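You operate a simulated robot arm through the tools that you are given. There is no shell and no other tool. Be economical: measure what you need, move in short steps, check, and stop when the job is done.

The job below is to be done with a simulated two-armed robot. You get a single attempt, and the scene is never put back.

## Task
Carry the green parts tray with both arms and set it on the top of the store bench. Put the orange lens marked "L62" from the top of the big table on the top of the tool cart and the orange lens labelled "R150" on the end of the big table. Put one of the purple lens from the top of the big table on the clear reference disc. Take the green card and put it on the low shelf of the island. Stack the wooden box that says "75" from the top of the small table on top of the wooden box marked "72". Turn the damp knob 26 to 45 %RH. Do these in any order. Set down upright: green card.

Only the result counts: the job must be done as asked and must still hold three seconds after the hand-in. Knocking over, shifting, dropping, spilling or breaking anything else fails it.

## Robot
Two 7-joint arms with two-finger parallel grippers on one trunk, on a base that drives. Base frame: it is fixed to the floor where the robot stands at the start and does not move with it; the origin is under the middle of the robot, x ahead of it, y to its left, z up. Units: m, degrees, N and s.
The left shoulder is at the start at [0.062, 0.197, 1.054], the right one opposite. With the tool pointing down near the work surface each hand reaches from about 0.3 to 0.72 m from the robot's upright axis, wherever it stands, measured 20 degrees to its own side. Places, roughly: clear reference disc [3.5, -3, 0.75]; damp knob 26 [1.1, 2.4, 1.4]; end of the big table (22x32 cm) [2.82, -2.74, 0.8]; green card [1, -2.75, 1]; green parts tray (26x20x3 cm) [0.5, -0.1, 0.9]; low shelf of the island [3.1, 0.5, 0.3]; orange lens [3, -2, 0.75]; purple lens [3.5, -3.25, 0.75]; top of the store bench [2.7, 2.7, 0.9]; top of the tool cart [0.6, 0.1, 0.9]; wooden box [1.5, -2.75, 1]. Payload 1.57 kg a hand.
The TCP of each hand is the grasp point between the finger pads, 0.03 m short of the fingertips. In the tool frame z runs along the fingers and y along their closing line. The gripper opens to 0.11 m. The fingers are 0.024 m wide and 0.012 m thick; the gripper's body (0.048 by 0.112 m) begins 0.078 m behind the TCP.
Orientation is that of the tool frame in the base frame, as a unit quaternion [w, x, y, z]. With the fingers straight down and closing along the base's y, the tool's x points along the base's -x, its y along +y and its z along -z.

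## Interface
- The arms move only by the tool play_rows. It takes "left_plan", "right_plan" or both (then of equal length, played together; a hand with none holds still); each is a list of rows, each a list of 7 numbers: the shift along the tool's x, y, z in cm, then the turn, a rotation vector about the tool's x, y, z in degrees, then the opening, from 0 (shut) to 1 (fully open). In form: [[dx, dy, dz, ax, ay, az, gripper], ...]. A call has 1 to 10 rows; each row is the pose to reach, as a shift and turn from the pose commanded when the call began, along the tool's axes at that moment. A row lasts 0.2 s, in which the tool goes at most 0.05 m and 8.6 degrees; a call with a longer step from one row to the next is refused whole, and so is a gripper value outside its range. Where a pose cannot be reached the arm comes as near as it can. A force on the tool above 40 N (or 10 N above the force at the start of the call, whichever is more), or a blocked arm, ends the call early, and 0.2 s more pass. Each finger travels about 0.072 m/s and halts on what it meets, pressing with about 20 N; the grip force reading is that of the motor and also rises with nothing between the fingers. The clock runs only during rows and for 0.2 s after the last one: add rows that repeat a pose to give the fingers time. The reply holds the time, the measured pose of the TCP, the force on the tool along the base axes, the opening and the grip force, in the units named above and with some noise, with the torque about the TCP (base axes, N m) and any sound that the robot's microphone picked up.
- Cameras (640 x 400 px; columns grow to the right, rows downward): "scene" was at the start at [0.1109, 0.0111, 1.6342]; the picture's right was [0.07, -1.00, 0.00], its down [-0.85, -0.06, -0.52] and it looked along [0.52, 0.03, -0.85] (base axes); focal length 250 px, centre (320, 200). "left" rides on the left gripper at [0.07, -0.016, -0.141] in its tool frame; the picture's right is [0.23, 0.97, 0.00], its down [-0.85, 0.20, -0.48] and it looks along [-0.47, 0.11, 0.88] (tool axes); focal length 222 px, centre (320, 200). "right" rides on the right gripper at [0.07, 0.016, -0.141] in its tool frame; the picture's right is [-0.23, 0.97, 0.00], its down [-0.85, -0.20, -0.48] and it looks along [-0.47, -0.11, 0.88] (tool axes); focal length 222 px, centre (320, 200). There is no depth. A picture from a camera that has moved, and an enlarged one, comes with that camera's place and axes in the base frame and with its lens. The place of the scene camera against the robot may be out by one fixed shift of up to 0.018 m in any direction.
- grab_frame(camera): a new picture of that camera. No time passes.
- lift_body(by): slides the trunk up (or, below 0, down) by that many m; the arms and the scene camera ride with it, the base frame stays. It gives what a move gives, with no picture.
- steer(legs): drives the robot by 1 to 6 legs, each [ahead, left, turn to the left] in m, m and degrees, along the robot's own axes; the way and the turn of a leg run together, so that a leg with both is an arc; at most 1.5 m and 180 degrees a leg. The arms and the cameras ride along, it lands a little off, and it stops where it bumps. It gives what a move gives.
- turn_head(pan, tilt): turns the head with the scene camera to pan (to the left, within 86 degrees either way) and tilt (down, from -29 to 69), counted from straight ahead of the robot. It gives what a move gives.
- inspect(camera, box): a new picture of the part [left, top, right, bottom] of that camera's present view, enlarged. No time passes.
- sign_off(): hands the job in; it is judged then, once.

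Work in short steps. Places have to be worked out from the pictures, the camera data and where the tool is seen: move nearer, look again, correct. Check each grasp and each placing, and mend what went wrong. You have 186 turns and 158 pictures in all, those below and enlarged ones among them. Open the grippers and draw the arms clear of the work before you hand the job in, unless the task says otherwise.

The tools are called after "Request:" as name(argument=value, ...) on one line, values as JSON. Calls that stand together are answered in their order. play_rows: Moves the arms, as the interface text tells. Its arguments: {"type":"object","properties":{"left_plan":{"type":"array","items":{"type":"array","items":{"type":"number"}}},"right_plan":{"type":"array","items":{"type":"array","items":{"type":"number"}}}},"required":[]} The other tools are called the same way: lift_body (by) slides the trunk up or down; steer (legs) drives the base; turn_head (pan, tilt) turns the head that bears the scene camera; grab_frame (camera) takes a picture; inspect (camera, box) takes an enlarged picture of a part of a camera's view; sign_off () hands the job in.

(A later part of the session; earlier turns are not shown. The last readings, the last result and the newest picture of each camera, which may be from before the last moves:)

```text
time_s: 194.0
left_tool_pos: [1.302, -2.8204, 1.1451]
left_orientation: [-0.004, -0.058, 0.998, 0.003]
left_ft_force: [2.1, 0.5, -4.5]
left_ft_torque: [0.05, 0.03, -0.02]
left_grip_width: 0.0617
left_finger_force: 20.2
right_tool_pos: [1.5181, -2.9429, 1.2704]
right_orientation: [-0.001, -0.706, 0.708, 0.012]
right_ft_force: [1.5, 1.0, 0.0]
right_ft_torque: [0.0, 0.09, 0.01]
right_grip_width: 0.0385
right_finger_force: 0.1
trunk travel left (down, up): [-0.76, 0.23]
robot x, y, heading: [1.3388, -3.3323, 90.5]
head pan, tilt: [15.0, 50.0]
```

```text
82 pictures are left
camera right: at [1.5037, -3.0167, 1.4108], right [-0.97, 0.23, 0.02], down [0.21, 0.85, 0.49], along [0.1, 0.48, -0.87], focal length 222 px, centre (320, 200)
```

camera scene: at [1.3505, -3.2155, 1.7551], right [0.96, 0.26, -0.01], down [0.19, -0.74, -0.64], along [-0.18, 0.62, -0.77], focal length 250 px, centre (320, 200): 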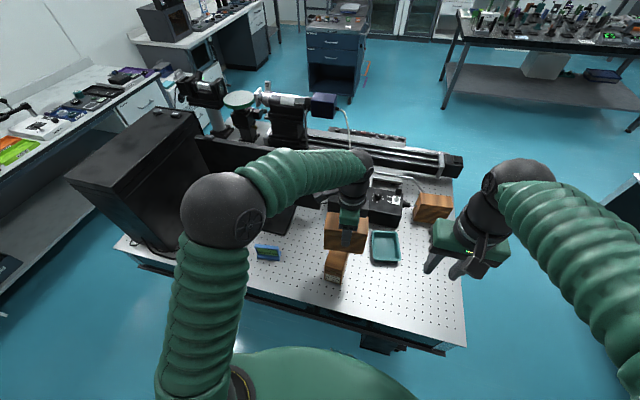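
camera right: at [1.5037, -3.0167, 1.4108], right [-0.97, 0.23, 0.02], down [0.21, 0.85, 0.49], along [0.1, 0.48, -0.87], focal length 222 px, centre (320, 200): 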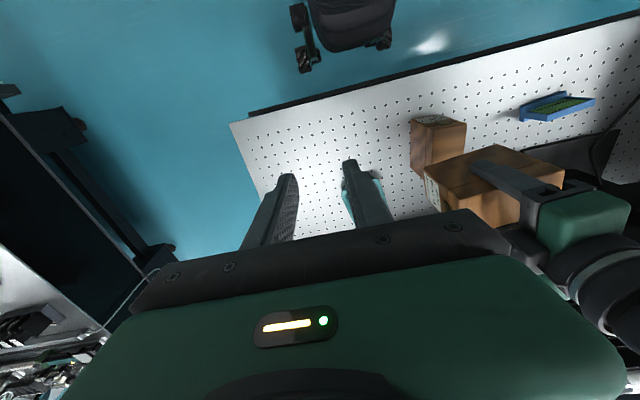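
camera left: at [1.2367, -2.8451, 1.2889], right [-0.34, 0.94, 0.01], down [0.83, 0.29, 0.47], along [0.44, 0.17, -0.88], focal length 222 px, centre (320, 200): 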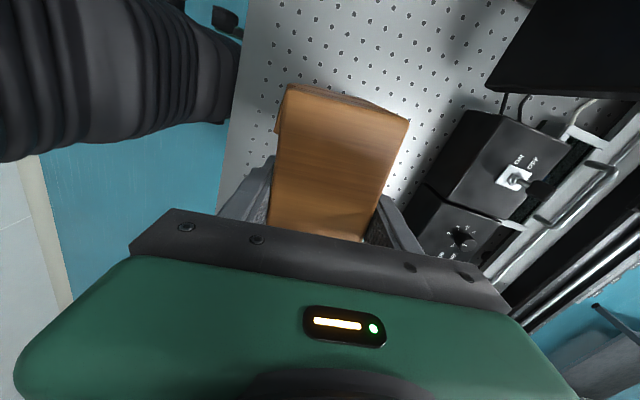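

The right camera sees box 72 well. I zoom on it and on the card.

Request:
inspect(camera="right", box=[395, 100, 595, 225])

Request:
inspect(camera="scene", box=[235, 210, 355, 285])

Request:
inspect(camera="right", box=[510, 80, 610, 140])

```text
3.20 times, centred on (495, 162) of right
camera zoom: at [1.5037, -3.0167, 1.4108], right [-0.97, 0.23, 0.02], down [0.21, 0.85, 0.49], along [0.1, 0.48, -0.87], focal length 711 px, centre (-240, 320)
```

zoom: 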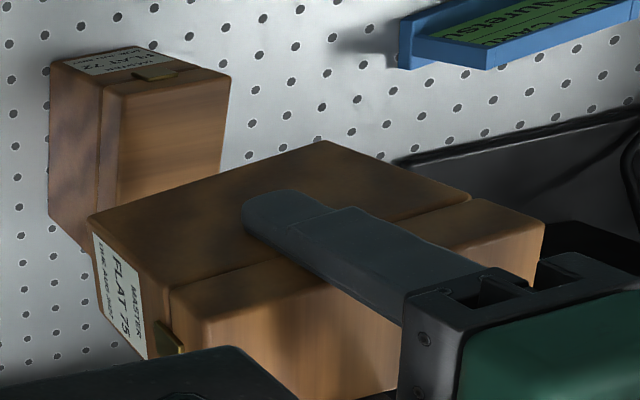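

```text
5.33 times, centred on (295, 248) of scene
camera zoom: at [1.3505, -3.2155, 1.7551], right [0.96, 0.26, -0.01], down [0.19, -0.74, -0.64], along [-0.18, 0.62, -0.77], focal length 1336 px, centre (453, -53)
```

zoom: 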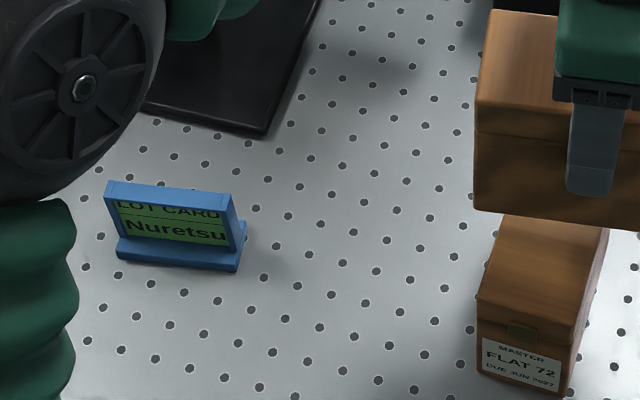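

```text
6.40 times, centred on (560, 110) of right
camera zoom: at [1.5037, -3.0167, 1.4108], right [-0.97, 0.23, 0.02], down [0.21, 0.85, 0.49], along [0.1, 0.48, -0.87], focal length 1422 px, centre (-1216, 776)
```

zoom: 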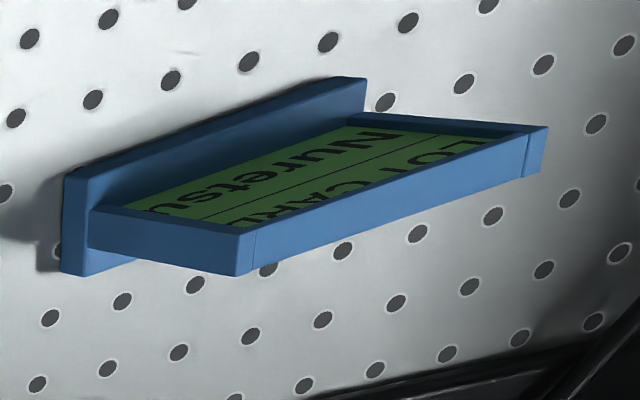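

That is the lot card with a green sheet (upright in a blue stand). Box 72's centre is about (1.292, −2.82), axis ~85°. I rotate box 75 by 78° to align over it.

Request:
play_rows(left_plan=[[0.2, 0, 0, 0, 0, -8.5, 0.3], [0.5, 0.1, 0, 0, 0, -17, 0.3], [0.8, 0.2, 0, 0, 0, -25.5, 0.3], [1, 0.2, 0, 0, 0, -34, 0.3], [1, 0.2, 0, 0, 0, -42.5, 0.3], [1, 0.2, 0, 0, 0, -51, 0.3], [1, 0.2, 0, 0, 0, -59.5, 0.3], [1, 0.2, 0, 0, 0, -68, 0.3], [1, 0.2, 0, 0, 0, -76.5, 0.3], [1, 0.2, 0, 0, 0, -78, 0.3]])

Request:
inspect(camera="right", box=[370, 90, 610, 240])

Request:
inspect(camera="scene", box=[260, 190, 420, 290])

```text
time_s: 196.2
left_tool_pos: [1.2762, -2.8208, 1.1446]
left_orientation: [0.004, -0.674, 0.739, 0.001]
left_ft_force: [-0.2, -0.3, -3.7]
left_ft_torque: [0.0, -0.01, -0.02]
left_grip_width: 0.0619
left_finger_force: 19.9
right_tool_pos: [1.499, -2.9442, 1.2726]
right_orientation: [0.006, -0.705, 0.709, 0.007]
right_ft_force: [0.1, 1.4, 0.5]
right_ft_torque: [-0.02, 0.0, -0.01]
right_grip_width: 0.0387
right_finger_force: 0.1
trunk travel left (down, up): [-0.76, 0.23]
robot x, y, heading: [1.3383, -3.3301, 90.4]
head pan, tilt: [15.0, 50.0]
```

```text
2.67 times, centred on (490, 165) of right
camera zoom: at [1.484, -3.0182, 1.4133], right [-0.97, 0.23, 0.01], down [0.2, 0.85, 0.49], along [0.11, 0.48, -0.87], focal length 592 px, centre (-133, 293)
```

zoom: 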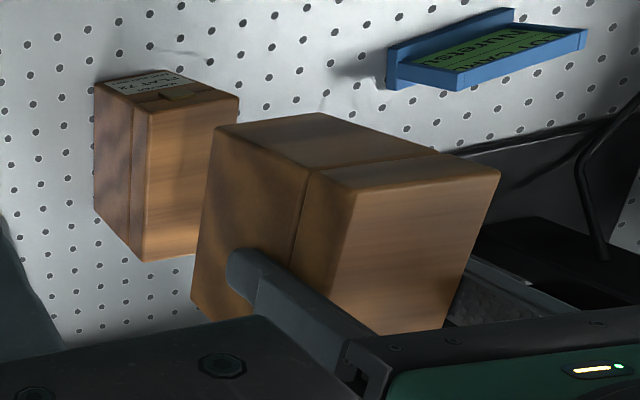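

```text
4.00 times, centred on (340, 240) of scene
camera zoom: at [1.326, -3.2155, 1.7549], right [0.96, 0.27, 0.0], down [0.2, -0.74, -0.64], along [-0.17, 0.62, -0.77], focal length 1002 px, centre (240, 40)
```

zoom: 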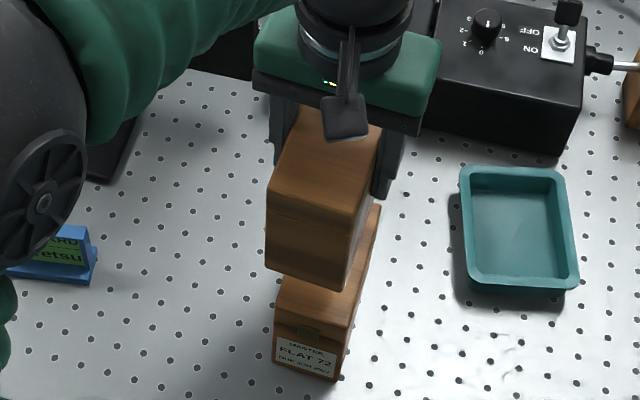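

Relative to box 72, box 75 needs +1.4 cm in y and −0.25 cm in x, 3° turn. I correct and descend 8 cm.

Request:
play_rows(left_plan=[[-0.7, 0.1, 0, 0, 0, -3, 0.3], [-1.4, 0.25, 0, 0, 0, -3, 0.3], [-1.4, 0.25, 3, 0, 0, -3, 0.3], [-1.4, 0.25, 5, 0, 0, -3, 0.3], [-1.4, 0.25, 7, 0, 0, -3, 0.3], [-1.4, 0.25, 7, 0, 0, -3, 0.3]])

Request:
inspect(camera="right", box=[370, 90, 610, 240])

Request:
inspect(camera="scene", box=[260, 190, 420, 290])

```text
time_s: 197.6
left_tool_pos: [1.2772, -2.8039, 1.0759]
left_orientation: [0.005, -0.693, 0.721, 0.004]
left_ft_force: [-2.3, 3.7, 16.9]
left_ft_torque: [0.13, 0.62, -0.09]
left_grip_width: 0.0615
left_finger_force: 19.9
right_tool_pos: [1.5041, -2.9452, 1.2731]
right_orientation: [0.005, -0.705, 0.709, 0.008]
right_ft_force: [0.7, -0.3, -0.3]
right_ft_torque: [-0.01, 0.01, -0.01]
right_grip_width: 0.0386
right_finger_force: 0.0
trunk travel left (down, up): [-0.76, 0.23]
robot x, y, heading: [1.3388, -3.329, 90.4]
head pan, tilt: [15.0, 50.0]
```

```text
2.67 times, centred on (490, 165) of right
camera zoom: at [1.4874, -3.0194, 1.4136], right [-0.97, 0.23, 0.01], down [0.21, 0.85, 0.49], along [0.11, 0.48, -0.87], focal length 592 px, centre (-133, 293)
```

zoom: 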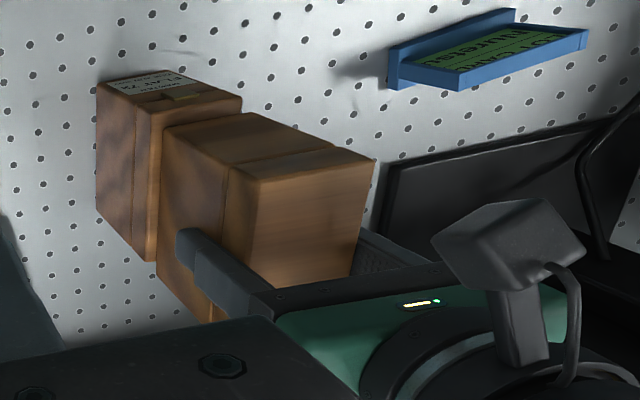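

```text
4.00 times, centred on (340, 240) of scene
camera zoom: at [1.3301, -3.2179, 1.7555], right [0.96, 0.26, 0.0], down [0.2, -0.74, -0.64], along [-0.17, 0.62, -0.77], focal length 1002 px, centre (240, 40)
```

zoom: 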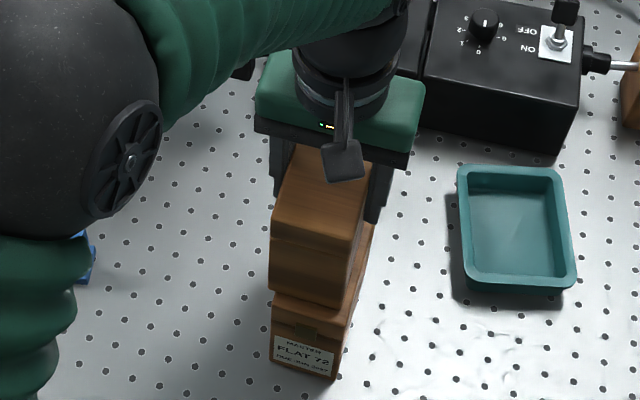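

Contact made (16.9 N); box 75 sits ~1 cm north of centre. I raise a hair, shift 0.9 cm south, lower, and release.

Request:
play_rows(left_plan=[[0, 0, -0.8, 0, 0, 0, 0.3], [0.9, 0, -0.8, 0, 0, 0, 0.3], [0.9, 0, -0.3, 0, 0, 0, 0.3], [0.9, 0, 0, 0, 0, 0, 0.3], [0.9, 0, 0, 0, 0, 0, 0.3]])

Request:
inspect(camera="right", box=[370, 90, 610, 240])

```text
time_s: 198.8
left_tool_pos: [1.2773, -2.8146, 1.0762]
left_orientation: [0.005, -0.692, 0.722, 0.003]
left_ft_force: [-2.9, -0.7, 13.5]
left_ft_torque: [-0.34, 0.49, -0.05]
left_grip_width: 0.0619
left_finger_force: 20.1
right_tool_pos: [1.5021, -2.9473, 1.2728]
right_orientation: [0.005, -0.705, 0.709, 0.008]
right_ft_force: [0.4, 0.2, -0.1]
right_ft_torque: [0.0, -0.01, 0.03]
right_grip_width: 0.0385
right_finger_force: 0.0
trunk travel left (down, up): [-0.76, 0.23]
robot x, y, heading: [1.3448, -3.3307, 90.3]
head pan, tilt: [15.0, 50.0]
```

```text
2.67 times, centred on (490, 165) of right
camera zoom: at [1.4873, -3.0206, 1.4139], right [-0.97, 0.23, 0.01], down [0.21, 0.84, 0.49], along [0.11, 0.48, -0.87], focal length 592 px, centre (-133, 293)
```

zoom: 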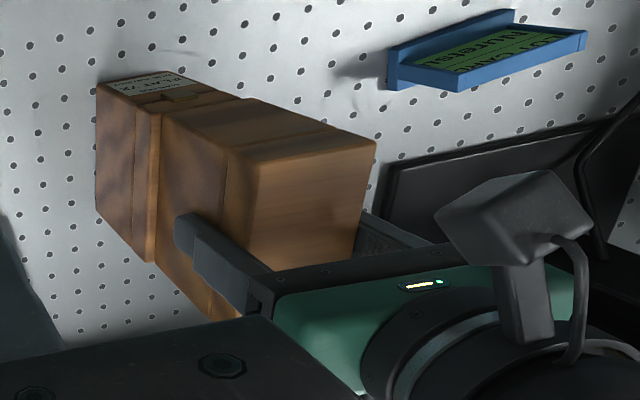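

Well aligned. Release and rise.

Request:
play_rows(left_plan=[[0, 0, 0, 0, 0, 0, 0.65], [0, 0, 0, 0, 0, 0, 0.8], [0, 0, 0, 0, 0, 0, 0.8], [0, 0, -2, 0, 0, 0, 0.8], [0, 0, -6, 0, 0, 0, 0.8], [0, 0, -10, 0, 0, 0, 0.8], [0, 0, -14, 0, 0, 0, 0.8], [0, 0, -17, 0, 0, 0, 0.8]])

Request:
inspect(camera="right", box=[370, 90, 610, 240])

Request:
inspect(camera="scene", box=[230, 170, 420, 290])

```text
time_s: 200.6
left_tool_pos: [1.2784, -2.8176, 1.2463]
left_orientation: [0.004, -0.693, 0.721, 0.002]
left_ft_force: [0.7, 0.7, -0.8]
left_ft_torque: [0.0, -0.01, -0.04]
left_grip_width: 0.088
left_finger_force: 0.1
right_tool_pos: [1.5026, -2.9454, 1.2727]
right_orientation: [0.004, -0.705, 0.709, 0.008]
right_ft_force: [-0.2, 0.2, 0.4]
right_ft_torque: [0.05, 0.01, -0.01]
right_grip_width: 0.0385
right_finger_force: 0.1
trunk travel left (down, up): [-0.76, 0.23]
robot x, y, heading: [1.3416, -3.3311, 90.3]
head pan, tilt: [15.0, 50.0]
```

```text
2.67 times, centred on (490, 165) of right
camera zoom: at [1.4876, -3.0193, 1.4133], right [-0.97, 0.23, 0.01], down [0.21, 0.85, 0.49], along [0.11, 0.48, -0.87], focal length 592 px, centre (-133, 293)
```

zoom: 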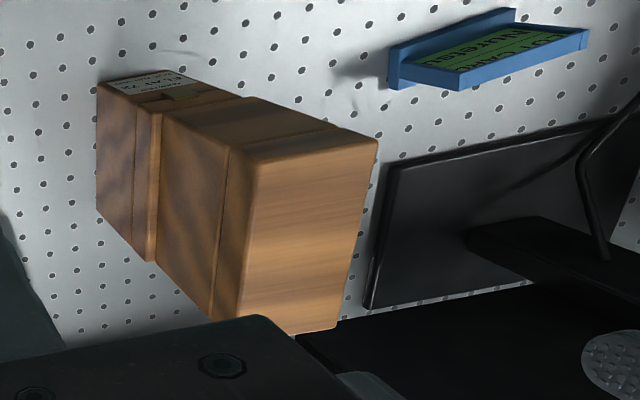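

```text
3.33 times, centred on (325, 230) of scene
camera zoom: at [1.3304, -3.2173, 1.7551], right [0.96, 0.26, 0.0], down [0.2, -0.74, -0.64], along [-0.17, 0.62, -0.77], focal length 835 px, centre (303, 100)
```

zoom: 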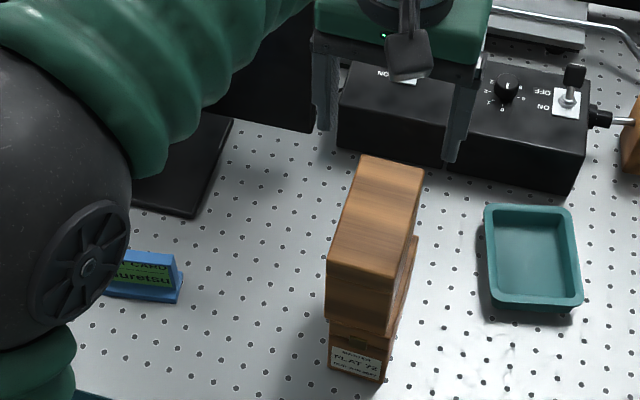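

The stack stands cleanly. Next the lot card at about (1.04, −2.845): I strafe left 0.24 m and look from above.

Request:
steer(legs=[[0, 0.22, 0]])

Request:
grab_frame(camera="left")

Request:
grab_frame(camera="right")

```text
time_s: 202.3
left_tool_pos: [1.0614, -2.8163, 1.2449]
left_orientation: [0.002, -0.691, 0.723, 0.003]
left_ft_force: [0.2, 0.6, 0.9]
left_ft_torque: [0.0, 0.02, 0.01]
left_grip_width: 0.0877
left_finger_force: 0.0
right_tool_pos: [1.2869, -2.9471, 1.2705]
right_orientation: [0.003, -0.704, 0.71, 0.009]
right_ft_force: [0.0, -0.5, 0.1]
right_ft_torque: [-0.02, 0.01, 0.0]
right_grip_width: 0.0385
right_finger_force: 0.0
trunk travel left (down, up): [-0.76, 0.23]
robot x, y, heading: [1.1215, -3.3327, 90.1]
head pan, tilt: [15.0, 50.0]
```

```text
71 pictures are left
camera left: at [1.0747, -2.8889, 1.3883], right [-0.98, -0.18, 0.0], down [-0.16, 0.86, 0.49], along [-0.09, 0.48, -0.87], focal length 222 px, centre (320, 200)
```

left: 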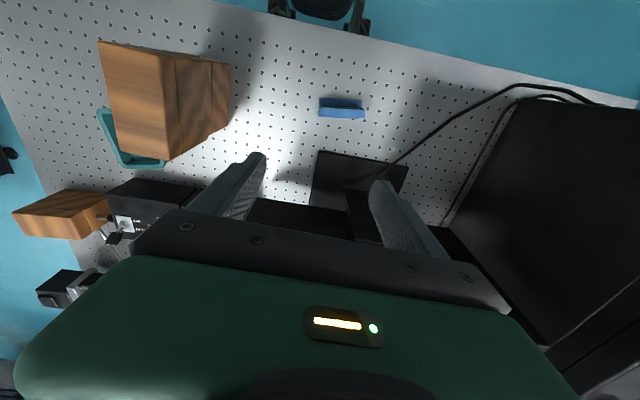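

```text
70 pictures are left
camera right: at [1.2712, -3.0201, 1.4126], right [-0.97, 0.23, 0.01], down [0.21, 0.84, 0.49], along [0.11, 0.48, -0.87], focal length 222 px, centre (320, 200)
```

right: 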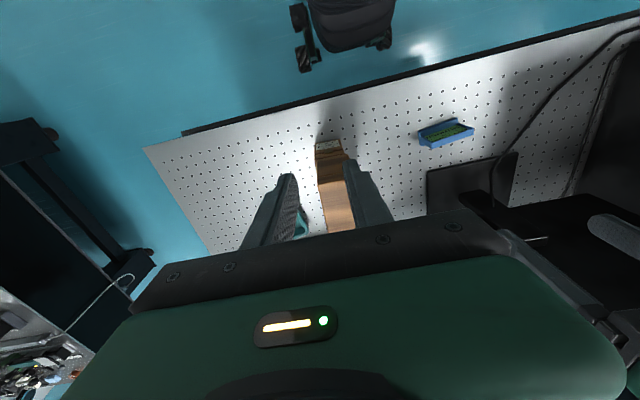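

The card is ~9 cm wide at (1.03, −2.85), long side along x. I'll grip it by its side edges with the tool pitched ~60° forward so it can later be slid onto the low shelf. First I pitch the hand, drawn back.

Request:
play_rows(left_plan=[[3, 0, 0, 0, -7.5, -3.6, 0.9], [6, 0, 0, -0.3, -15, -3.6, 1], [9, 0, 0, -0.6, -22.5, -3.6, 1], [11, 0, 0, -0.9, -30, -3.6, 1], [13, 0, 1, -1.2, -37.5, -3.6, 1], [13.5, 0, 3, -1.5, -45, -3.6, 1], [13.5, 0, 4, -1.8, -52.5, -3.6, 1], [13.5, 0, 5, -2.1, -59.9, -3.6, 1], [13.5, 0, 5, -2.1, -59.9, -3.6, 1]])

Request:
grab_frame(camera="left")

```text
time_s: 204.3
left_tool_pos: [1.1034, -2.9165, 1.2142]
left_orientation: [-0.351, 0.62, -0.602, -0.36]
left_ft_force: [0.5, 0.4, 0.0]
left_ft_torque: [0.02, 0.03, -0.02]
left_grip_width: 0.1099
left_finger_force: 0.1
left hand out of reach, approached as far as the arm can: row 6, 7, 8, 9
right_tool_pos: [1.2838, -2.948, 1.2717]
right_orientation: [0.005, -0.704, 0.711, 0.008]
right_ft_force: [-0.6, 0.0, 0.0]
right_ft_torque: [0.0, 0.0, 0.01]
right_grip_width: 0.0384
right_finger_force: 0.1
trunk travel left (down, up): [-0.76, 0.23]
robot x, y, heading: [1.1197, -3.3331, 90.3]
head pan, tilt: [15.0, 50.0]
```

```text
69 pictures are left
camera left: at [1.124, -3.0735, 1.2248], right [-0.97, -0.14, -0.2], down [-0.2, 0.0, 0.98], along [-0.14, 0.99, -0.03], focal length 222 px, centre (320, 200)
```

left: 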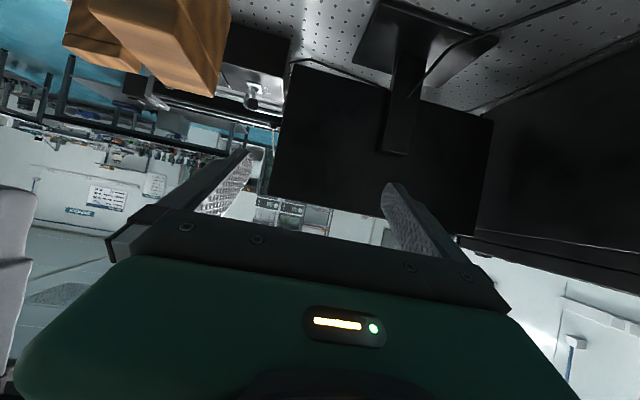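

Too close for that pitch; I back the base 0.2 m and re-extend the hand.

Request:
steer(legs=[[-0.2, 0, 0]])

Request:
play_rows(left_plan=[[0, 1, 1, 0, 0, 0, 1], [0, 2, 2, 0, 0, 0, 1], [2, 3, 3, 0, 0, 0, 1], [4, 4, 4, 0, 0, 0, 1], [6, 5, 5, 0, 0, 0, 1], [8, 6, 6, 0, 0, 0, 1], [10, 6.5, 7, 0, 0, 0, 1], [10, 6.5, 7, 0, 0, 0, 1]])

Request:
grab_frame(camera="left")

```text
time_s: 205.9
left_tool_pos: [1.104, -3.1113, 1.2122]
left_orientation: [-0.349, 0.621, -0.604, -0.358]
left_ft_force: [0.7, 0.3, -1.0]
left_ft_torque: [0.01, -0.03, -0.03]
left_grip_width: 0.1103
left_finger_force: 0.1
right_tool_pos: [1.2835, -3.1426, 1.2715]
right_orientation: [0.003, -0.704, 0.71, 0.007]
right_ft_force: [0.7, 0.8, 0.1]
right_ft_torque: [0.0, 0.04, 0.02]
right_grip_width: 0.0386
right_finger_force: 0.0
trunk travel left (down, up): [-0.76, 0.23]
robot x, y, heading: [1.121, -3.527, 90.1]
head pan, tilt: [15.0, 50.0]
```

```text
time_s: 207.7
left_tool_pos: [1.065, -3.0741, 1.0787]
left_orientation: [-0.351, 0.62, -0.603, -0.36]
left_ft_force: [-0.4, 0.0, 0.0]
left_ft_torque: [-0.02, 0.02, -0.02]
left_grip_width: 0.1102
left_finger_force: 0.1
left hand out of reach, approached as far as the arm can: row 1, 2, 3, 4, 5, 6, 7, 8
right_tool_pos: [1.284, -3.148, 1.2729]
right_orientation: [0.005, -0.704, 0.71, 0.009]
right_ft_force: [0.6, 0.2, -0.1]
right_ft_torque: [0.03, -0.01, -0.02]
right_grip_width: 0.0386
right_finger_force: 0.2
trunk travel left (down, up): [-0.76, 0.23]
robot x, y, heading: [1.1206, -3.5336, 90.1]
head pan, tilt: [15.0, 50.0]
```

```text
68 pictures are left
camera left: at [1.0866, -3.2316, 1.0919], right [-0.97, -0.14, -0.2], down [-0.2, 0.0, 0.98], along [-0.14, 0.99, -0.03], focal length 222 px, centre (320, 200)
```

left: 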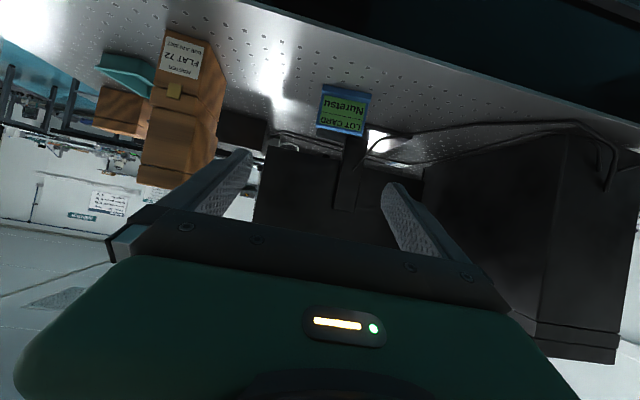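

Pitch is right (60°). Card panel is at (1.027, −2.86), z 0.89–0.953. I drive ahead 0.1 m.

Request:
steer(legs=[[0.1, 0, 0]])

Request:
play_rows(left_plan=[[0, 0.5, 1, 0, 0, 0, 1], [0, 1, 2, 0, 0, 0, 1], [0, 1, 3, 0, 0, 0, 1], [0, 1, 3, 0, 0, 0, 1]])

```text
time_s: 208.8
left_tool_pos: [1.0653, -2.9798, 1.0836]
left_orientation: [-0.353, 0.618, -0.602, -0.361]
left_ft_force: [-0.2, -0.4, 0.1]
left_ft_torque: [0.0, 0.0, -0.03]
left_grip_width: 0.1101
left_finger_force: 0.1
right_tool_pos: [1.2837, -3.0554, 1.2749]
right_orientation: [0.006, -0.704, 0.71, 0.011]
right_ft_force: [-0.4, -0.8, 0.7]
right_ft_torque: [0.04, -0.03, -0.02]
right_grip_width: 0.0384
right_finger_force: 0.1
trunk travel left (down, up): [-0.76, 0.23]
robot x, y, heading: [1.1211, -3.4356, 90.1]
head pan, tilt: [15.0, 50.0]
```

```text
time_s: 209.8
left_tool_pos: [1.0565, -2.9483, 1.0656]
left_orientation: [-0.35, 0.62, -0.603, -0.36]
left_ft_force: [-0.7, -0.5, -0.1]
left_ft_torque: [0.02, 0.0, -0.02]
left_grip_width: 0.11
left_finger_force: 0.0
right_tool_pos: [1.2844, -3.0482, 1.2728]
right_orientation: [0.005, -0.704, 0.71, 0.009]
right_ft_force: [-0.4, 0.2, 0.7]
right_ft_torque: [0.02, 0.01, 0.0]
right_grip_width: 0.0384
right_finger_force: 0.0
trunk travel left (down, up): [-0.76, 0.23]
robot x, y, heading: [1.121, -3.4322, 90.4]
head pan, tilt: [15.0, 50.0]
```

Reachable now. I move to just before the card and look.

Request:
play_rows(left_plan=[[2, 0.8, 1, 0, 0, 0, 1], [4, 1.6, 2, 0, 0, 0, 1], [6, 2.4, 3.5, 0, 0, 0, 1], [8.3, 2.75, 5, 0, 0, 0, 1], [8.3, 2.75, 5.7, 0, 0, 0, 1], [8.3, 2.75, 5.7, 0, 0, 0, 1]])

Request:
grab_frame(camera="left")

```text
time_s: 211.2
left_tool_pos: [1.0262, -2.9406, 0.9642]
left_orientation: [-0.351, 0.62, -0.603, -0.36]
left_ft_force: [0.5, -0.2, 1.2]
left_ft_torque: [0.02, 0.01, 0.04]
left_grip_width: 0.1101
left_finger_force: 0.1
right_tool_pos: [1.2827, -3.0498, 1.2724]
right_orientation: [0.006, -0.704, 0.71, 0.007]
right_ft_force: [1.0, -0.1, -0.2]
right_ft_torque: [0.02, -0.04, -0.03]
right_grip_width: 0.0386
right_finger_force: 0.0
trunk travel left (down, up): [-0.76, 0.23]
robot x, y, heading: [1.1192, -3.4327, 89.9]
head pan, tilt: [15.0, 50.0]
```

```text
67 pictures are left
camera left: at [1.0472, -3.0984, 0.9766], right [-0.97, -0.14, -0.2], down [-0.2, 0.0, 0.98], along [-0.14, 0.99, -0.03], focal length 222 px, centre (320, 200)
```

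left: 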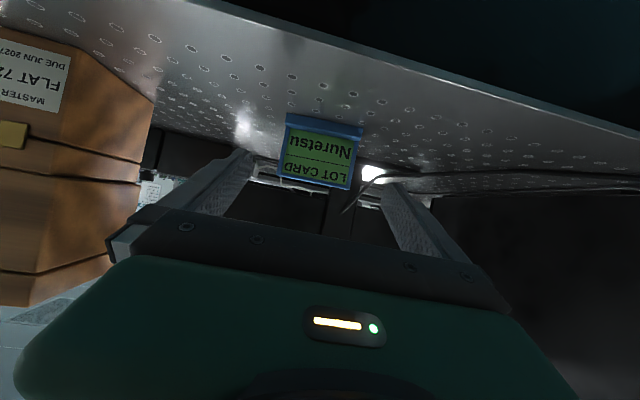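

Centred on the card. I advance 8.9 cm along the tool and close.

Request:
play_rows(left_plan=[[-0.1, 0, 2, 0, 0, 0, 1], [-0.3, 0, 4.5, 0, 0, 0, 1], [-0.5, 0, 7, 0, 0, 0, 1], [-0.5, 0, 8.9, 0, 0, 0, 1], [-0.5, 0, 8.9, 0, 0, 0, 1]])

Request:
grab_frame(camera="left")

```text
time_s: 212.4
left_tool_pos: [1.0256, -2.8623, 0.9256]
left_orientation: [-0.351, 0.62, -0.603, -0.358]
left_ft_force: [0.6, 0.3, 0.6]
left_ft_torque: [-0.03, -0.02, -0.03]
left_grip_width: 0.1098
left_finger_force: 0.1
right_tool_pos: [1.2838, -3.0495, 1.272]
right_orientation: [0.006, -0.705, 0.71, 0.008]
right_ft_force: [0.0, 0.2, -0.7]
right_ft_torque: [-0.01, -0.04, 0.03]
right_grip_width: 0.0384
right_finger_force: 0.2
trunk travel left (down, up): [-0.76, 0.23]
robot x, y, heading: [1.1217, -3.4324, 90.2]
head pan, tilt: [15.0, 50.0]
```

```text
66 pictures are left
camera left: at [1.0457, -3.019, 0.9377], right [-0.97, -0.14, -0.2], down [-0.2, 0.0, 0.98], along [-0.14, 0.99, -0.03], focal length 222 px, centre (320, 200)
```

left: 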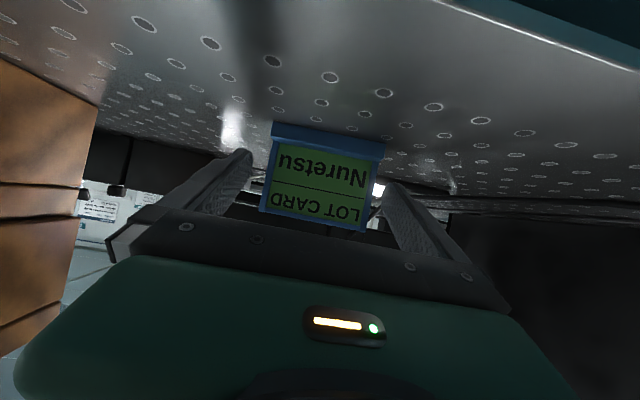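

The card lies between the fingers. I close gently, then lift.

Request:
play_rows(left_plan=[[0, 0, 0, 0, 0, 0, 0.8], [0, 0, 0, 0, 0, 0, 0.7], [0, 0, 0, 0, 0, 0, 0.6], [0, 0, 0, 0, 0, 0, 0.6], [0, 0, 0, 0, 0, 0, 0.6], [0, 0, 0, 0, 0, 0, 0.6]])

Request:
grab_frame(camera="left")

```text
time_s: 213.8
left_tool_pos: [1.0255, -2.8616, 0.9277]
left_orientation: [-0.351, 0.62, -0.603, -0.359]
left_ft_force: [0.4, -0.1, 0.3]
left_ft_torque: [-0.01, -0.02, 0.0]
left_grip_width: 0.0837
left_finger_force: 19.8
right_tool_pos: [1.2834, -3.0496, 1.2719]
right_orientation: [0.006, -0.704, 0.71, 0.008]
right_ft_force: [-0.4, 0.3, 0.4]
right_ft_torque: [-0.01, 0.01, -0.04]
right_grip_width: 0.0386
right_finger_force: 0.0
trunk travel left (down, up): [-0.76, 0.23]
robot x, y, heading: [1.1183, -3.4351, 90.3]
head pan, tilt: [15.0, 50.0]
```

```text
65 pictures are left
camera left: at [1.0456, -3.019, 0.9377], right [-0.97, -0.14, -0.2], down [-0.2, 0.0, 0.98], along [-0.14, 0.99, -0.03], focal length 222 px, centre (320, 200)
```

left: 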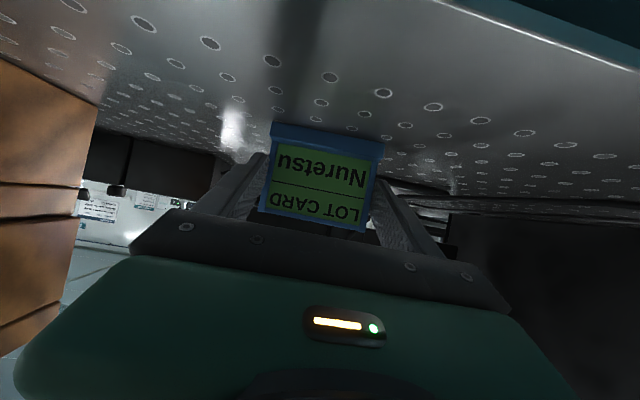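

Held at 83.7 mm. I lift straight up 16 cm.

Request:
play_rows(left_plan=[[-1.3, 0, -0.75, 0, 0, 0, 0.6], [-3.5, 0, -2, 0, 0, 0, 0.6], [-7, 0, -4, 0, 0, 0, 0.6], [-10.5, 0, -6, 0, 0, 0, 0.6], [-14, 0, -8, 0, 0, 0, 0.6], [-14, 0, -8, 0, 0, 0, 0.6]])

Request:
grab_frame(camera="left")

```text
time_s: 215.2
left_tool_pos: [1.0258, -2.8622, 1.0847]
left_orientation: [-0.35, 0.621, -0.602, -0.36]
left_ft_force: [0.2, 0.4, -0.8]
left_ft_torque: [-0.04, -0.02, 0.02]
left_grip_width: 0.0832
left_finger_force: 20.1
right_tool_pos: [1.283, -3.0476, 1.273]
right_orientation: [0.004, -0.704, 0.71, 0.007]
right_ft_force: [0.5, 0.2, -0.3]
right_ft_torque: [0.0, -0.03, -0.01]
right_grip_width: 0.0386
right_finger_force: 0.1
trunk travel left (down, up): [-0.76, 0.23]
robot x, y, heading: [1.1184, -3.4329, 90.2]
head pan, tilt: [15.0, 50.0]
```

```text
64 pictures are left
camera left: at [1.0473, -3.02, 1.0972], right [-0.97, -0.14, -0.2], down [-0.2, 0.0, 0.98], along [-0.14, 0.99, -0.03], focal length 222 px, centre (320, 200)
```

left: 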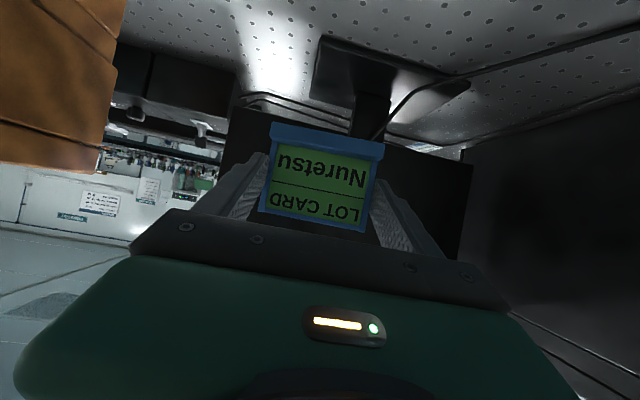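

Card is held upright. I back away south and strafe east to view the big table.

Request:
steer(legs=[[-0.2, 0, 0], [0, -1.2, 0]])

Request:
turn_head(pan=-40, tilt=35)

Request:
grab_frame(camera="scene")

```text
time_s: 222.5
left_tool_pos: [2.2079, -3.0551, 1.0856]
left_orientation: [-0.35, 0.623, -0.599, -0.36]
left_ft_force: [-0.6, 0.0, -0.3]
left_ft_torque: [-0.03, -0.02, 0.02]
left_grip_width: 0.0834
left_finger_force: 19.8
right_tool_pos: [2.4668, -3.2381, 1.2733]
right_orientation: [-0.006, 0.709, -0.705, -0.007]
right_ft_force: [0.0, -0.2, 0.0]
right_ft_torque: [-0.02, -0.05, 0.01]
right_grip_width: 0.0385
right_finger_force: 0.1
trunk travel left (down, up): [-0.76, 0.23]
robot x, y, heading: [2.3133, -3.6239, 91.0]
head pan, tilt: [15.0, 50.0]
```

```text
time_s: 223.7
left_tool_pos: [2.2097, -3.0559, 1.0856]
left_orientation: [-0.349, 0.624, -0.599, -0.362]
left_ft_force: [-0.3, 0.8, -0.6]
left_ft_torque: [0.0, -0.01, -0.01]
left_grip_width: 0.0835
left_finger_force: 19.7
right_tool_pos: [2.4685, -3.2394, 1.2722]
right_orientation: [-0.005, 0.709, -0.705, -0.008]
right_ft_force: [0.8, 0.2, -0.1]
right_ft_torque: [0.02, 0.04, 0.01]
right_grip_width: 0.0385
right_finger_force: 0.0
trunk travel left (down, up): [-0.76, 0.23]
robot x, y, heading: [2.3093, -3.6233, 90.6]
head pan, tilt: [-40.0, 35.0]
```

```text
63 pictures are left
camera scene: at [2.3748, -3.5155, 1.7768], right [0.78, -0.63, 0.0], down [-0.36, -0.45, -0.82], along [0.52, 0.63, -0.57], focal length 250 px, centre (320, 200)
```

scene: 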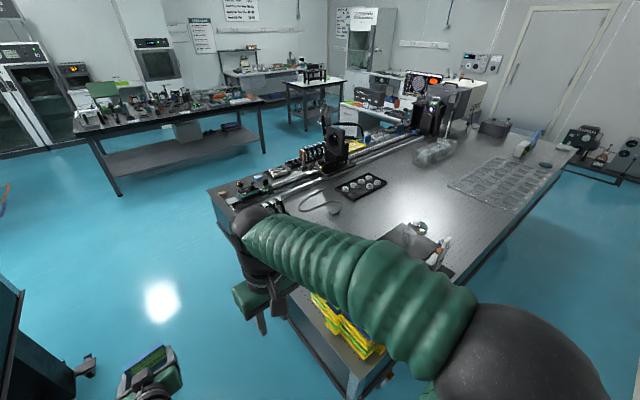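

I turn to face east and slide into the gap west of the big table for a good view.

Request:
steer(legs=[[-0.1, 0.1, 0], [0, 0, -90], [0, 1.0, 0]])

Request:
turn_head(pan=0, tilt=40)

Request:
grab_frame(camera="scene")

```text
time_s: 233.6
left_tool_pos: [2.7411, -2.62, 1.0858]
left_orientation: [0.503, -0.027, 0.864, 0.016]
left_ft_force: [-0.3, -1.0, 0.5]
left_ft_torque: [0.01, 0.02, -0.01]
left_grip_width: 0.0836
left_finger_force: 19.6
right_tool_pos: [2.5643, -2.8838, 1.2733]
right_orientation: [0.009, -0.014, 1.0, 0.003]
right_ft_force: [-0.1, 1.1, 0.4]
right_ft_torque: [0.03, -0.03, -0.01]
right_grip_width: 0.0382
right_finger_force: 0.1
trunk travel left (down, up): [-0.76, 0.23]
robot x, y, heading: [2.1758, -2.7307, 2.2]
head pan, tilt: [-40.0, 35.0]
```

```text
time_s: 234.7
left_tool_pos: [2.7397, -2.6175, 1.0878]
left_orientation: [0.503, -0.028, 0.864, 0.015]
left_ft_force: [-0.1, 0.0, -0.9]
left_ft_torque: [-0.02, -0.01, -0.02]
left_grip_width: 0.0836
left_finger_force: 19.9
right_tool_pos: [2.5631, -2.8799, 1.2741]
right_orientation: [0.011, -0.013, 1.0, 0.002]
right_ft_force: [-0.9, 0.1, -0.7]
right_ft_torque: [-0.01, 0.01, 0.03]
right_grip_width: 0.0383
right_finger_force: 0.1
trunk travel left (down, up): [-0.76, 0.23]
robot x, y, heading: [2.1776, -2.7287, 2.2]
head pan, tilt: [0.0, 40.0]
```

```text
62 pictures are left
camera scene: at [2.3043, -2.7199, 1.7692], right [0.04, -1.0, 0.0], down [-0.64, -0.02, -0.76], along [0.76, 0.03, -0.64], focal length 250 px, centre (320, 200)
```

scene: 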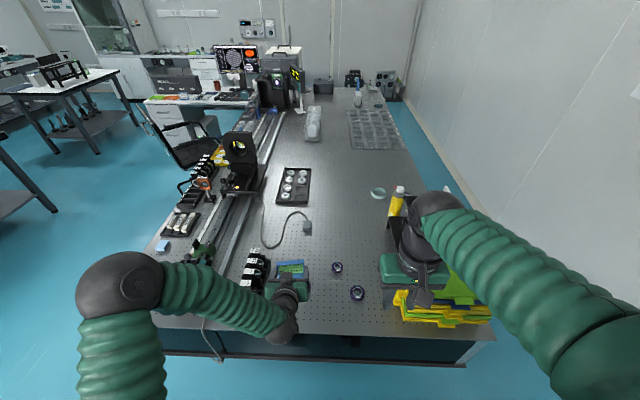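

Two purple pucks and the clear disc (~(3.57, −3.05)) are in view. I zoom on both.

Request:
inspect(camera="scene", box=[310, 250, 390, 310])

Request:
inspect(camera="scene", box=[340, 165, 500, 265])

Request:
inspect(camera="scene", box=[150, 140, 290, 290])

```text
6.67 times, centred on (350, 280) of scene
camera zoom: at [2.3043, -2.7199, 1.7692], right [0.04, -1.0, 0.0], down [-0.64, -0.02, -0.76], along [0.76, 0.03, -0.64], focal length 1670 px, centre (120, -333)
```

zoom: 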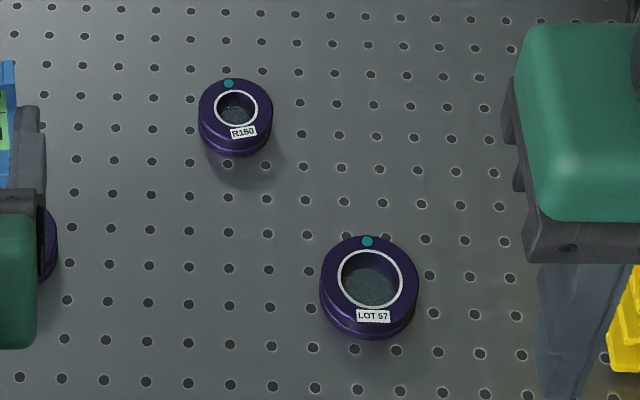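

```text
4.00 times, centred on (420, 215) of scene
camera zoom: at [2.3043, -2.7199, 1.7692], right [0.04, -1.0, 0.0], down [-0.64, -0.02, -0.76], along [0.76, 0.03, -0.64], focal length 1002 px, centre (-80, 140)
```

zoom: 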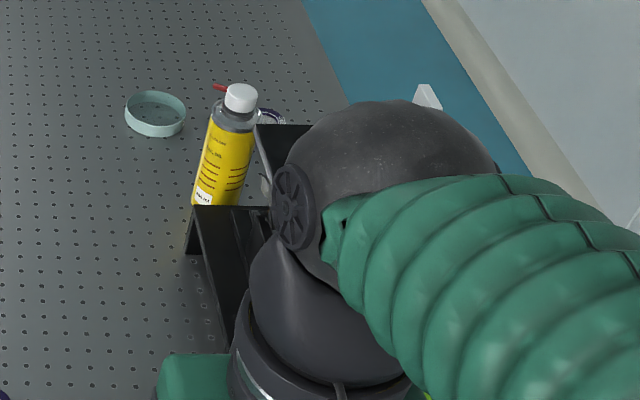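

```text
2.67 times, centred on (220, 215) of scene
camera zoom: at [2.3043, -2.7199, 1.7692], right [0.04, -1.0, 0.0], down [-0.64, -0.02, -0.76], along [0.76, 0.03, -0.64], focal length 668 px, centre (587, 160)
```

zoom: 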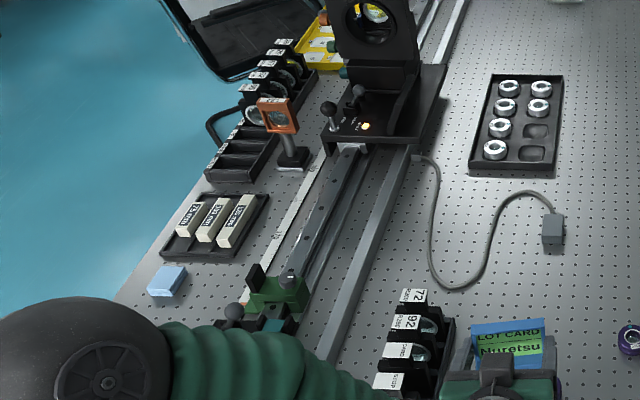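

The pucks read "R150" (purple) and "LOT 57"; I'll use the small purple one at about (3.01, −2.77) for the disc. I move closer.

Request:
steer(legs=[[0.14, 0.08, -2.2]])

Request:
play_rows(right_plan=[[-4, 0.5, 1, 0, 0, 0, 0.6], [-8, 1, 4, 0, 0, 0, 0.8], [-12, 1, 7, 0, 0, 0, 0.8], [-16, 1, 10, 0, 0, 0, 0.8], [-20, 1, 14, 0, 0, 0, 0.8], [-24, 1, 17, 0, 0, 0, 0.8], [-26, 1, 20, 0, 0, 0, 0.8], [-26, 1, 22, 0, 0, 0, 0.8], [-26, 1, 22, 0, 0, 0, 0.8]])

Request:
grab_frame(camera="right")

```text
time_s: 236.1
left_tool_pos: [2.8811, -2.5648, 1.0867]
left_orientation: [0.505, -0.009, 0.863, 0.008]
left_ft_force: [-0.5, -1.2, -0.5]
left_ft_torque: [0.04, 0.04, 0.09]
left_grip_width: 0.0837
left_finger_force: 20.4
right_tool_pos: [2.6932, -2.8209, 1.2743]
right_orientation: [0.012, 0.006, 1.0, 0.005]
right_ft_force: [0.0, 0.1, 0.0]
right_ft_torque: [0.06, -0.03, -0.01]
right_grip_width: 0.0383
right_finger_force: 0.1
trunk travel left (down, up): [-0.76, 0.23]
robot x, y, heading: [2.319, -2.6499, 0.0]
head pan, tilt: [0.0, 40.0]
```

```text
refused: row 2 steps farther than a row can; nothing moved
```

```text
58 pictures are left
camera right: at [2.6212, -2.8065, 1.414], right [0.24, 0.97, 0.02], down [0.84, -0.21, 0.5], along [0.49, -0.11, -0.87], focal length 222 px, centre (320, 200)
```

right: 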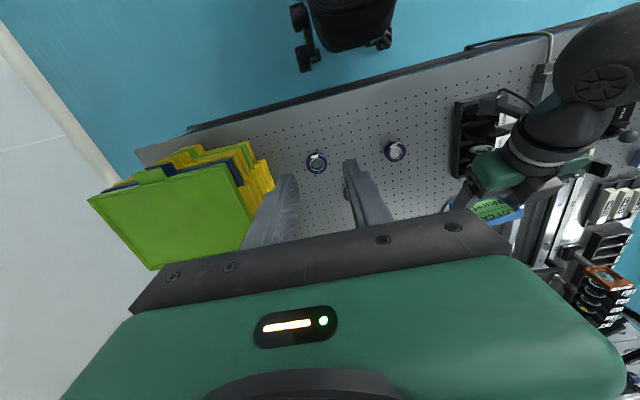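

The step was too long; I repeat with finer rows toward the puck at about (2.98, −2.79).

Request:
play_rows(right_plan=[[-3.2, 0.4, 2.5, 0, 0, 0, 0.6], [-6.4, 0.8, 5, 0, 0, 0, 0.7], [-9.6, 1.2, 7.5, 0, 0, 0, 0.8], [-12.8, 1.6, 10, 0, 0, 0, 0.8], [-16, 2, 12.5, 0, 0, 0, 0.8], [-19.2, 2.4, 15, 0, 0, 0, 0.8], [-22.4, 2.8, 17.5, 0, 0, 0, 0.8], [-25.6, 3, 20, 0, 0, 0, 0.8], [-28, 3, 23, 0, 0, 0, 0.8], [-28.5, 3, 26, 0, 0, 0, 0.8]])

Request:
grab_frame(camera="right")

```text
time_s: 238.3
left_tool_pos: [2.8847, -2.5558, 1.0871]
left_orientation: [0.503, -0.011, 0.864, 0.005]
left_ft_force: [0.4, 0.6, 0.0]
left_ft_torque: [-0.03, -0.01, 0.0]
left_grip_width: 0.0835
left_finger_force: 20.1
right_tool_pos: [2.9885, -2.7844, 1.0206]
right_orientation: [0.011, 0.006, 1.0, 0.001]
right_ft_force: [-0.1, 0.5, 0.3]
right_ft_torque: [0.01, 0.02, 0.0]
right_grip_width: 0.0882
right_finger_force: 0.1
trunk travel left (down, up): [-0.76, 0.23]
robot x, y, heading: [2.3204, -2.6475, -0.0]
head pan, tilt: [0.0, 40.0]
```

```text
57 pictures are left
camera right: at [2.9159, -2.7693, 1.1607], right [0.24, 0.97, 0.01], down [0.84, -0.21, 0.5], along [0.48, -0.11, -0.87], focal length 222 px, centre (320, 200)
```

right: 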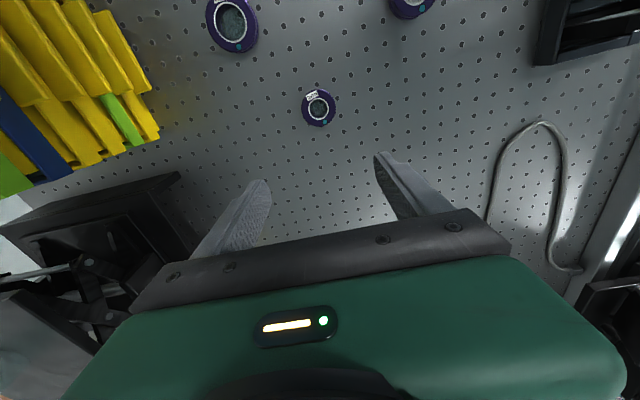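

Puck at (2.958, −2.780), top z≈0.80. I align and descend to TCP 0.83.

Request:
play_rows(right_plan=[[1.5, 0.2, 3, 0, 0, 0, 0.8], [3, 0.4, 7, 0, 0, 0, 0.8], [3, 0.4, 11, 0, 0, 0, 0.8], [3, 0.4, 15, 0, 0, 0, 0.8], [3, 0.4, 18, 0, 0, 0, 0.8], [3, 0.4, 19, 0, 0, 0, 0.8], [3, 0.4, 19, 0, 0, 0, 0.8]])

Request:
grab_frame(camera="right")

```text
time_s: 239.9
left_tool_pos: [2.8824, -2.5566, 1.0874]
left_orientation: [0.504, -0.011, 0.864, 0.005]
left_ft_force: [-0.7, -0.3, -0.7]
left_ft_torque: [-0.06, -0.01, 0.0]
left_grip_width: 0.0832
left_finger_force: 19.9
right_tool_pos: [2.9625, -2.7798, 0.8295]
right_orientation: [0.01, 0.006, 1.0, 0.001]
right_ft_force: [-0.5, 0.1, 2.6]
right_ft_torque: [-0.03, 0.08, -0.06]
right_grip_width: 0.0883
right_finger_force: 0.1
trunk travel left (down, up): [-0.76, 0.23]
robot x, y, heading: [2.3154, -2.6486, 0.0]
head pan, tilt: [0.0, 40.0]
```

```text
56 pictures are left
camera right: at [2.8906, -2.764, 0.9707], right [0.24, 0.97, 0.01], down [0.84, -0.21, 0.5], along [0.48, -0.11, -0.87], focal length 222 px, centre (320, 200)
```

right: 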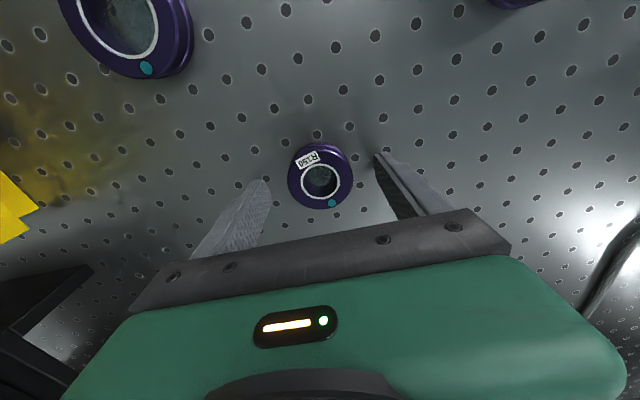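

Centred. Descend 1.8 cm more and close.

Request:
play_rows(right_plan=[[0, 0, 0.7, 0, 0, 0, 0.8], [0, 0, 1.4, 0, 0, 0, 0.8], [0, 0, 1.8, 0, 0, 0, 0.8], [0, 0, 1.8, 0, 0, 0, 0.6], [0, 0, 1.8, 0, 0, 0, 0.4], [0, 0, 1.8, 0, 0, 0, 0.2], [0, 0, 1.8, 0, 0, 0, 0.2], [0, 0, 1.8, 0, 0, 0, 0.2]])

```text
time_s: 240.4
left_tool_pos: [2.878, -2.5567, 1.0909]
left_orientation: [0.506, -0.01, 0.863, 0.004]
left_ft_force: [0.2, 0.3, -1.0]
left_ft_torque: [-0.01, 0.02, -0.01]
left_grip_width: 0.0837
left_finger_force: 20.1
right_tool_pos: [2.962, -2.7798, 0.8305]
right_orientation: [0.016, 0.007, 1.0, 0.0]
right_ft_force: [-20.6, 0.4, 30.1]
right_ft_torque: [-1.21, 0.98, -0.73]
right_grip_width: 0.0883
right_finger_force: 0.2
trunk travel left (down, up): [-0.76, 0.23]
robot x, y, heading: [2.3171, -2.6513, -0.1]
head pan, tilt: [0.0, 40.0]
stopped in row 2 (right hand): the force on the tool passed its limit at 48 N (the readings are from after the stop); the commanded pose is now the measured one
```

The tips are already on the table (surface z≈0.80). I raise 4 mm and close.

Request:
play_rows(right_plan=[[0, 0, -0.5, 0, 0, 0, 0.8], [0, 0, -0.5, 0, 0, 0, 0.6], [0, 0, -0.5, 0, 0, 0, 0.4], [0, 0, -0.5, 0, 0, 0, 0.2], [0, 0, -0.5, 0, 0, 0, 0.2], [0, 0, -0.5, 0, 0, 0, 0.2]])

Request:
grab_frame(camera="right")

```text
time_s: 241.8
left_tool_pos: [2.8812, -2.5558, 1.0879]
left_orientation: [0.505, -0.011, 0.863, 0.005]
left_ft_force: [0.5, -0.5, -0.9]
left_ft_torque: [0.03, 0.0, 0.0]
left_grip_width: 0.0836
left_finger_force: 20.1
right_tool_pos: [2.967, -2.7784, 0.8302]
right_orientation: [0.018, 0.006, 1.0, 0.001]
right_ft_force: [2.5, 1.0, 8.8]
right_ft_torque: [-0.21, 0.03, 0.03]
right_grip_width: 0.0483
right_finger_force: 20.1
trunk travel left (down, up): [-0.76, 0.23]
robot x, y, heading: [2.3139, -2.6501, -0.2]
head pan, tilt: [0.0, 40.0]
```

```text
55 pictures are left
camera right: at [2.8935, -2.7629, 0.9698], right [0.24, 0.97, 0.01], down [0.84, -0.21, 0.51], along [0.49, -0.11, -0.86], focal length 222 px, centre (320, 200)
```

right: 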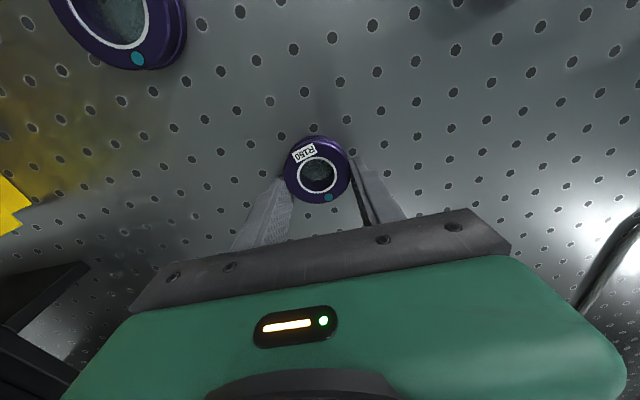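

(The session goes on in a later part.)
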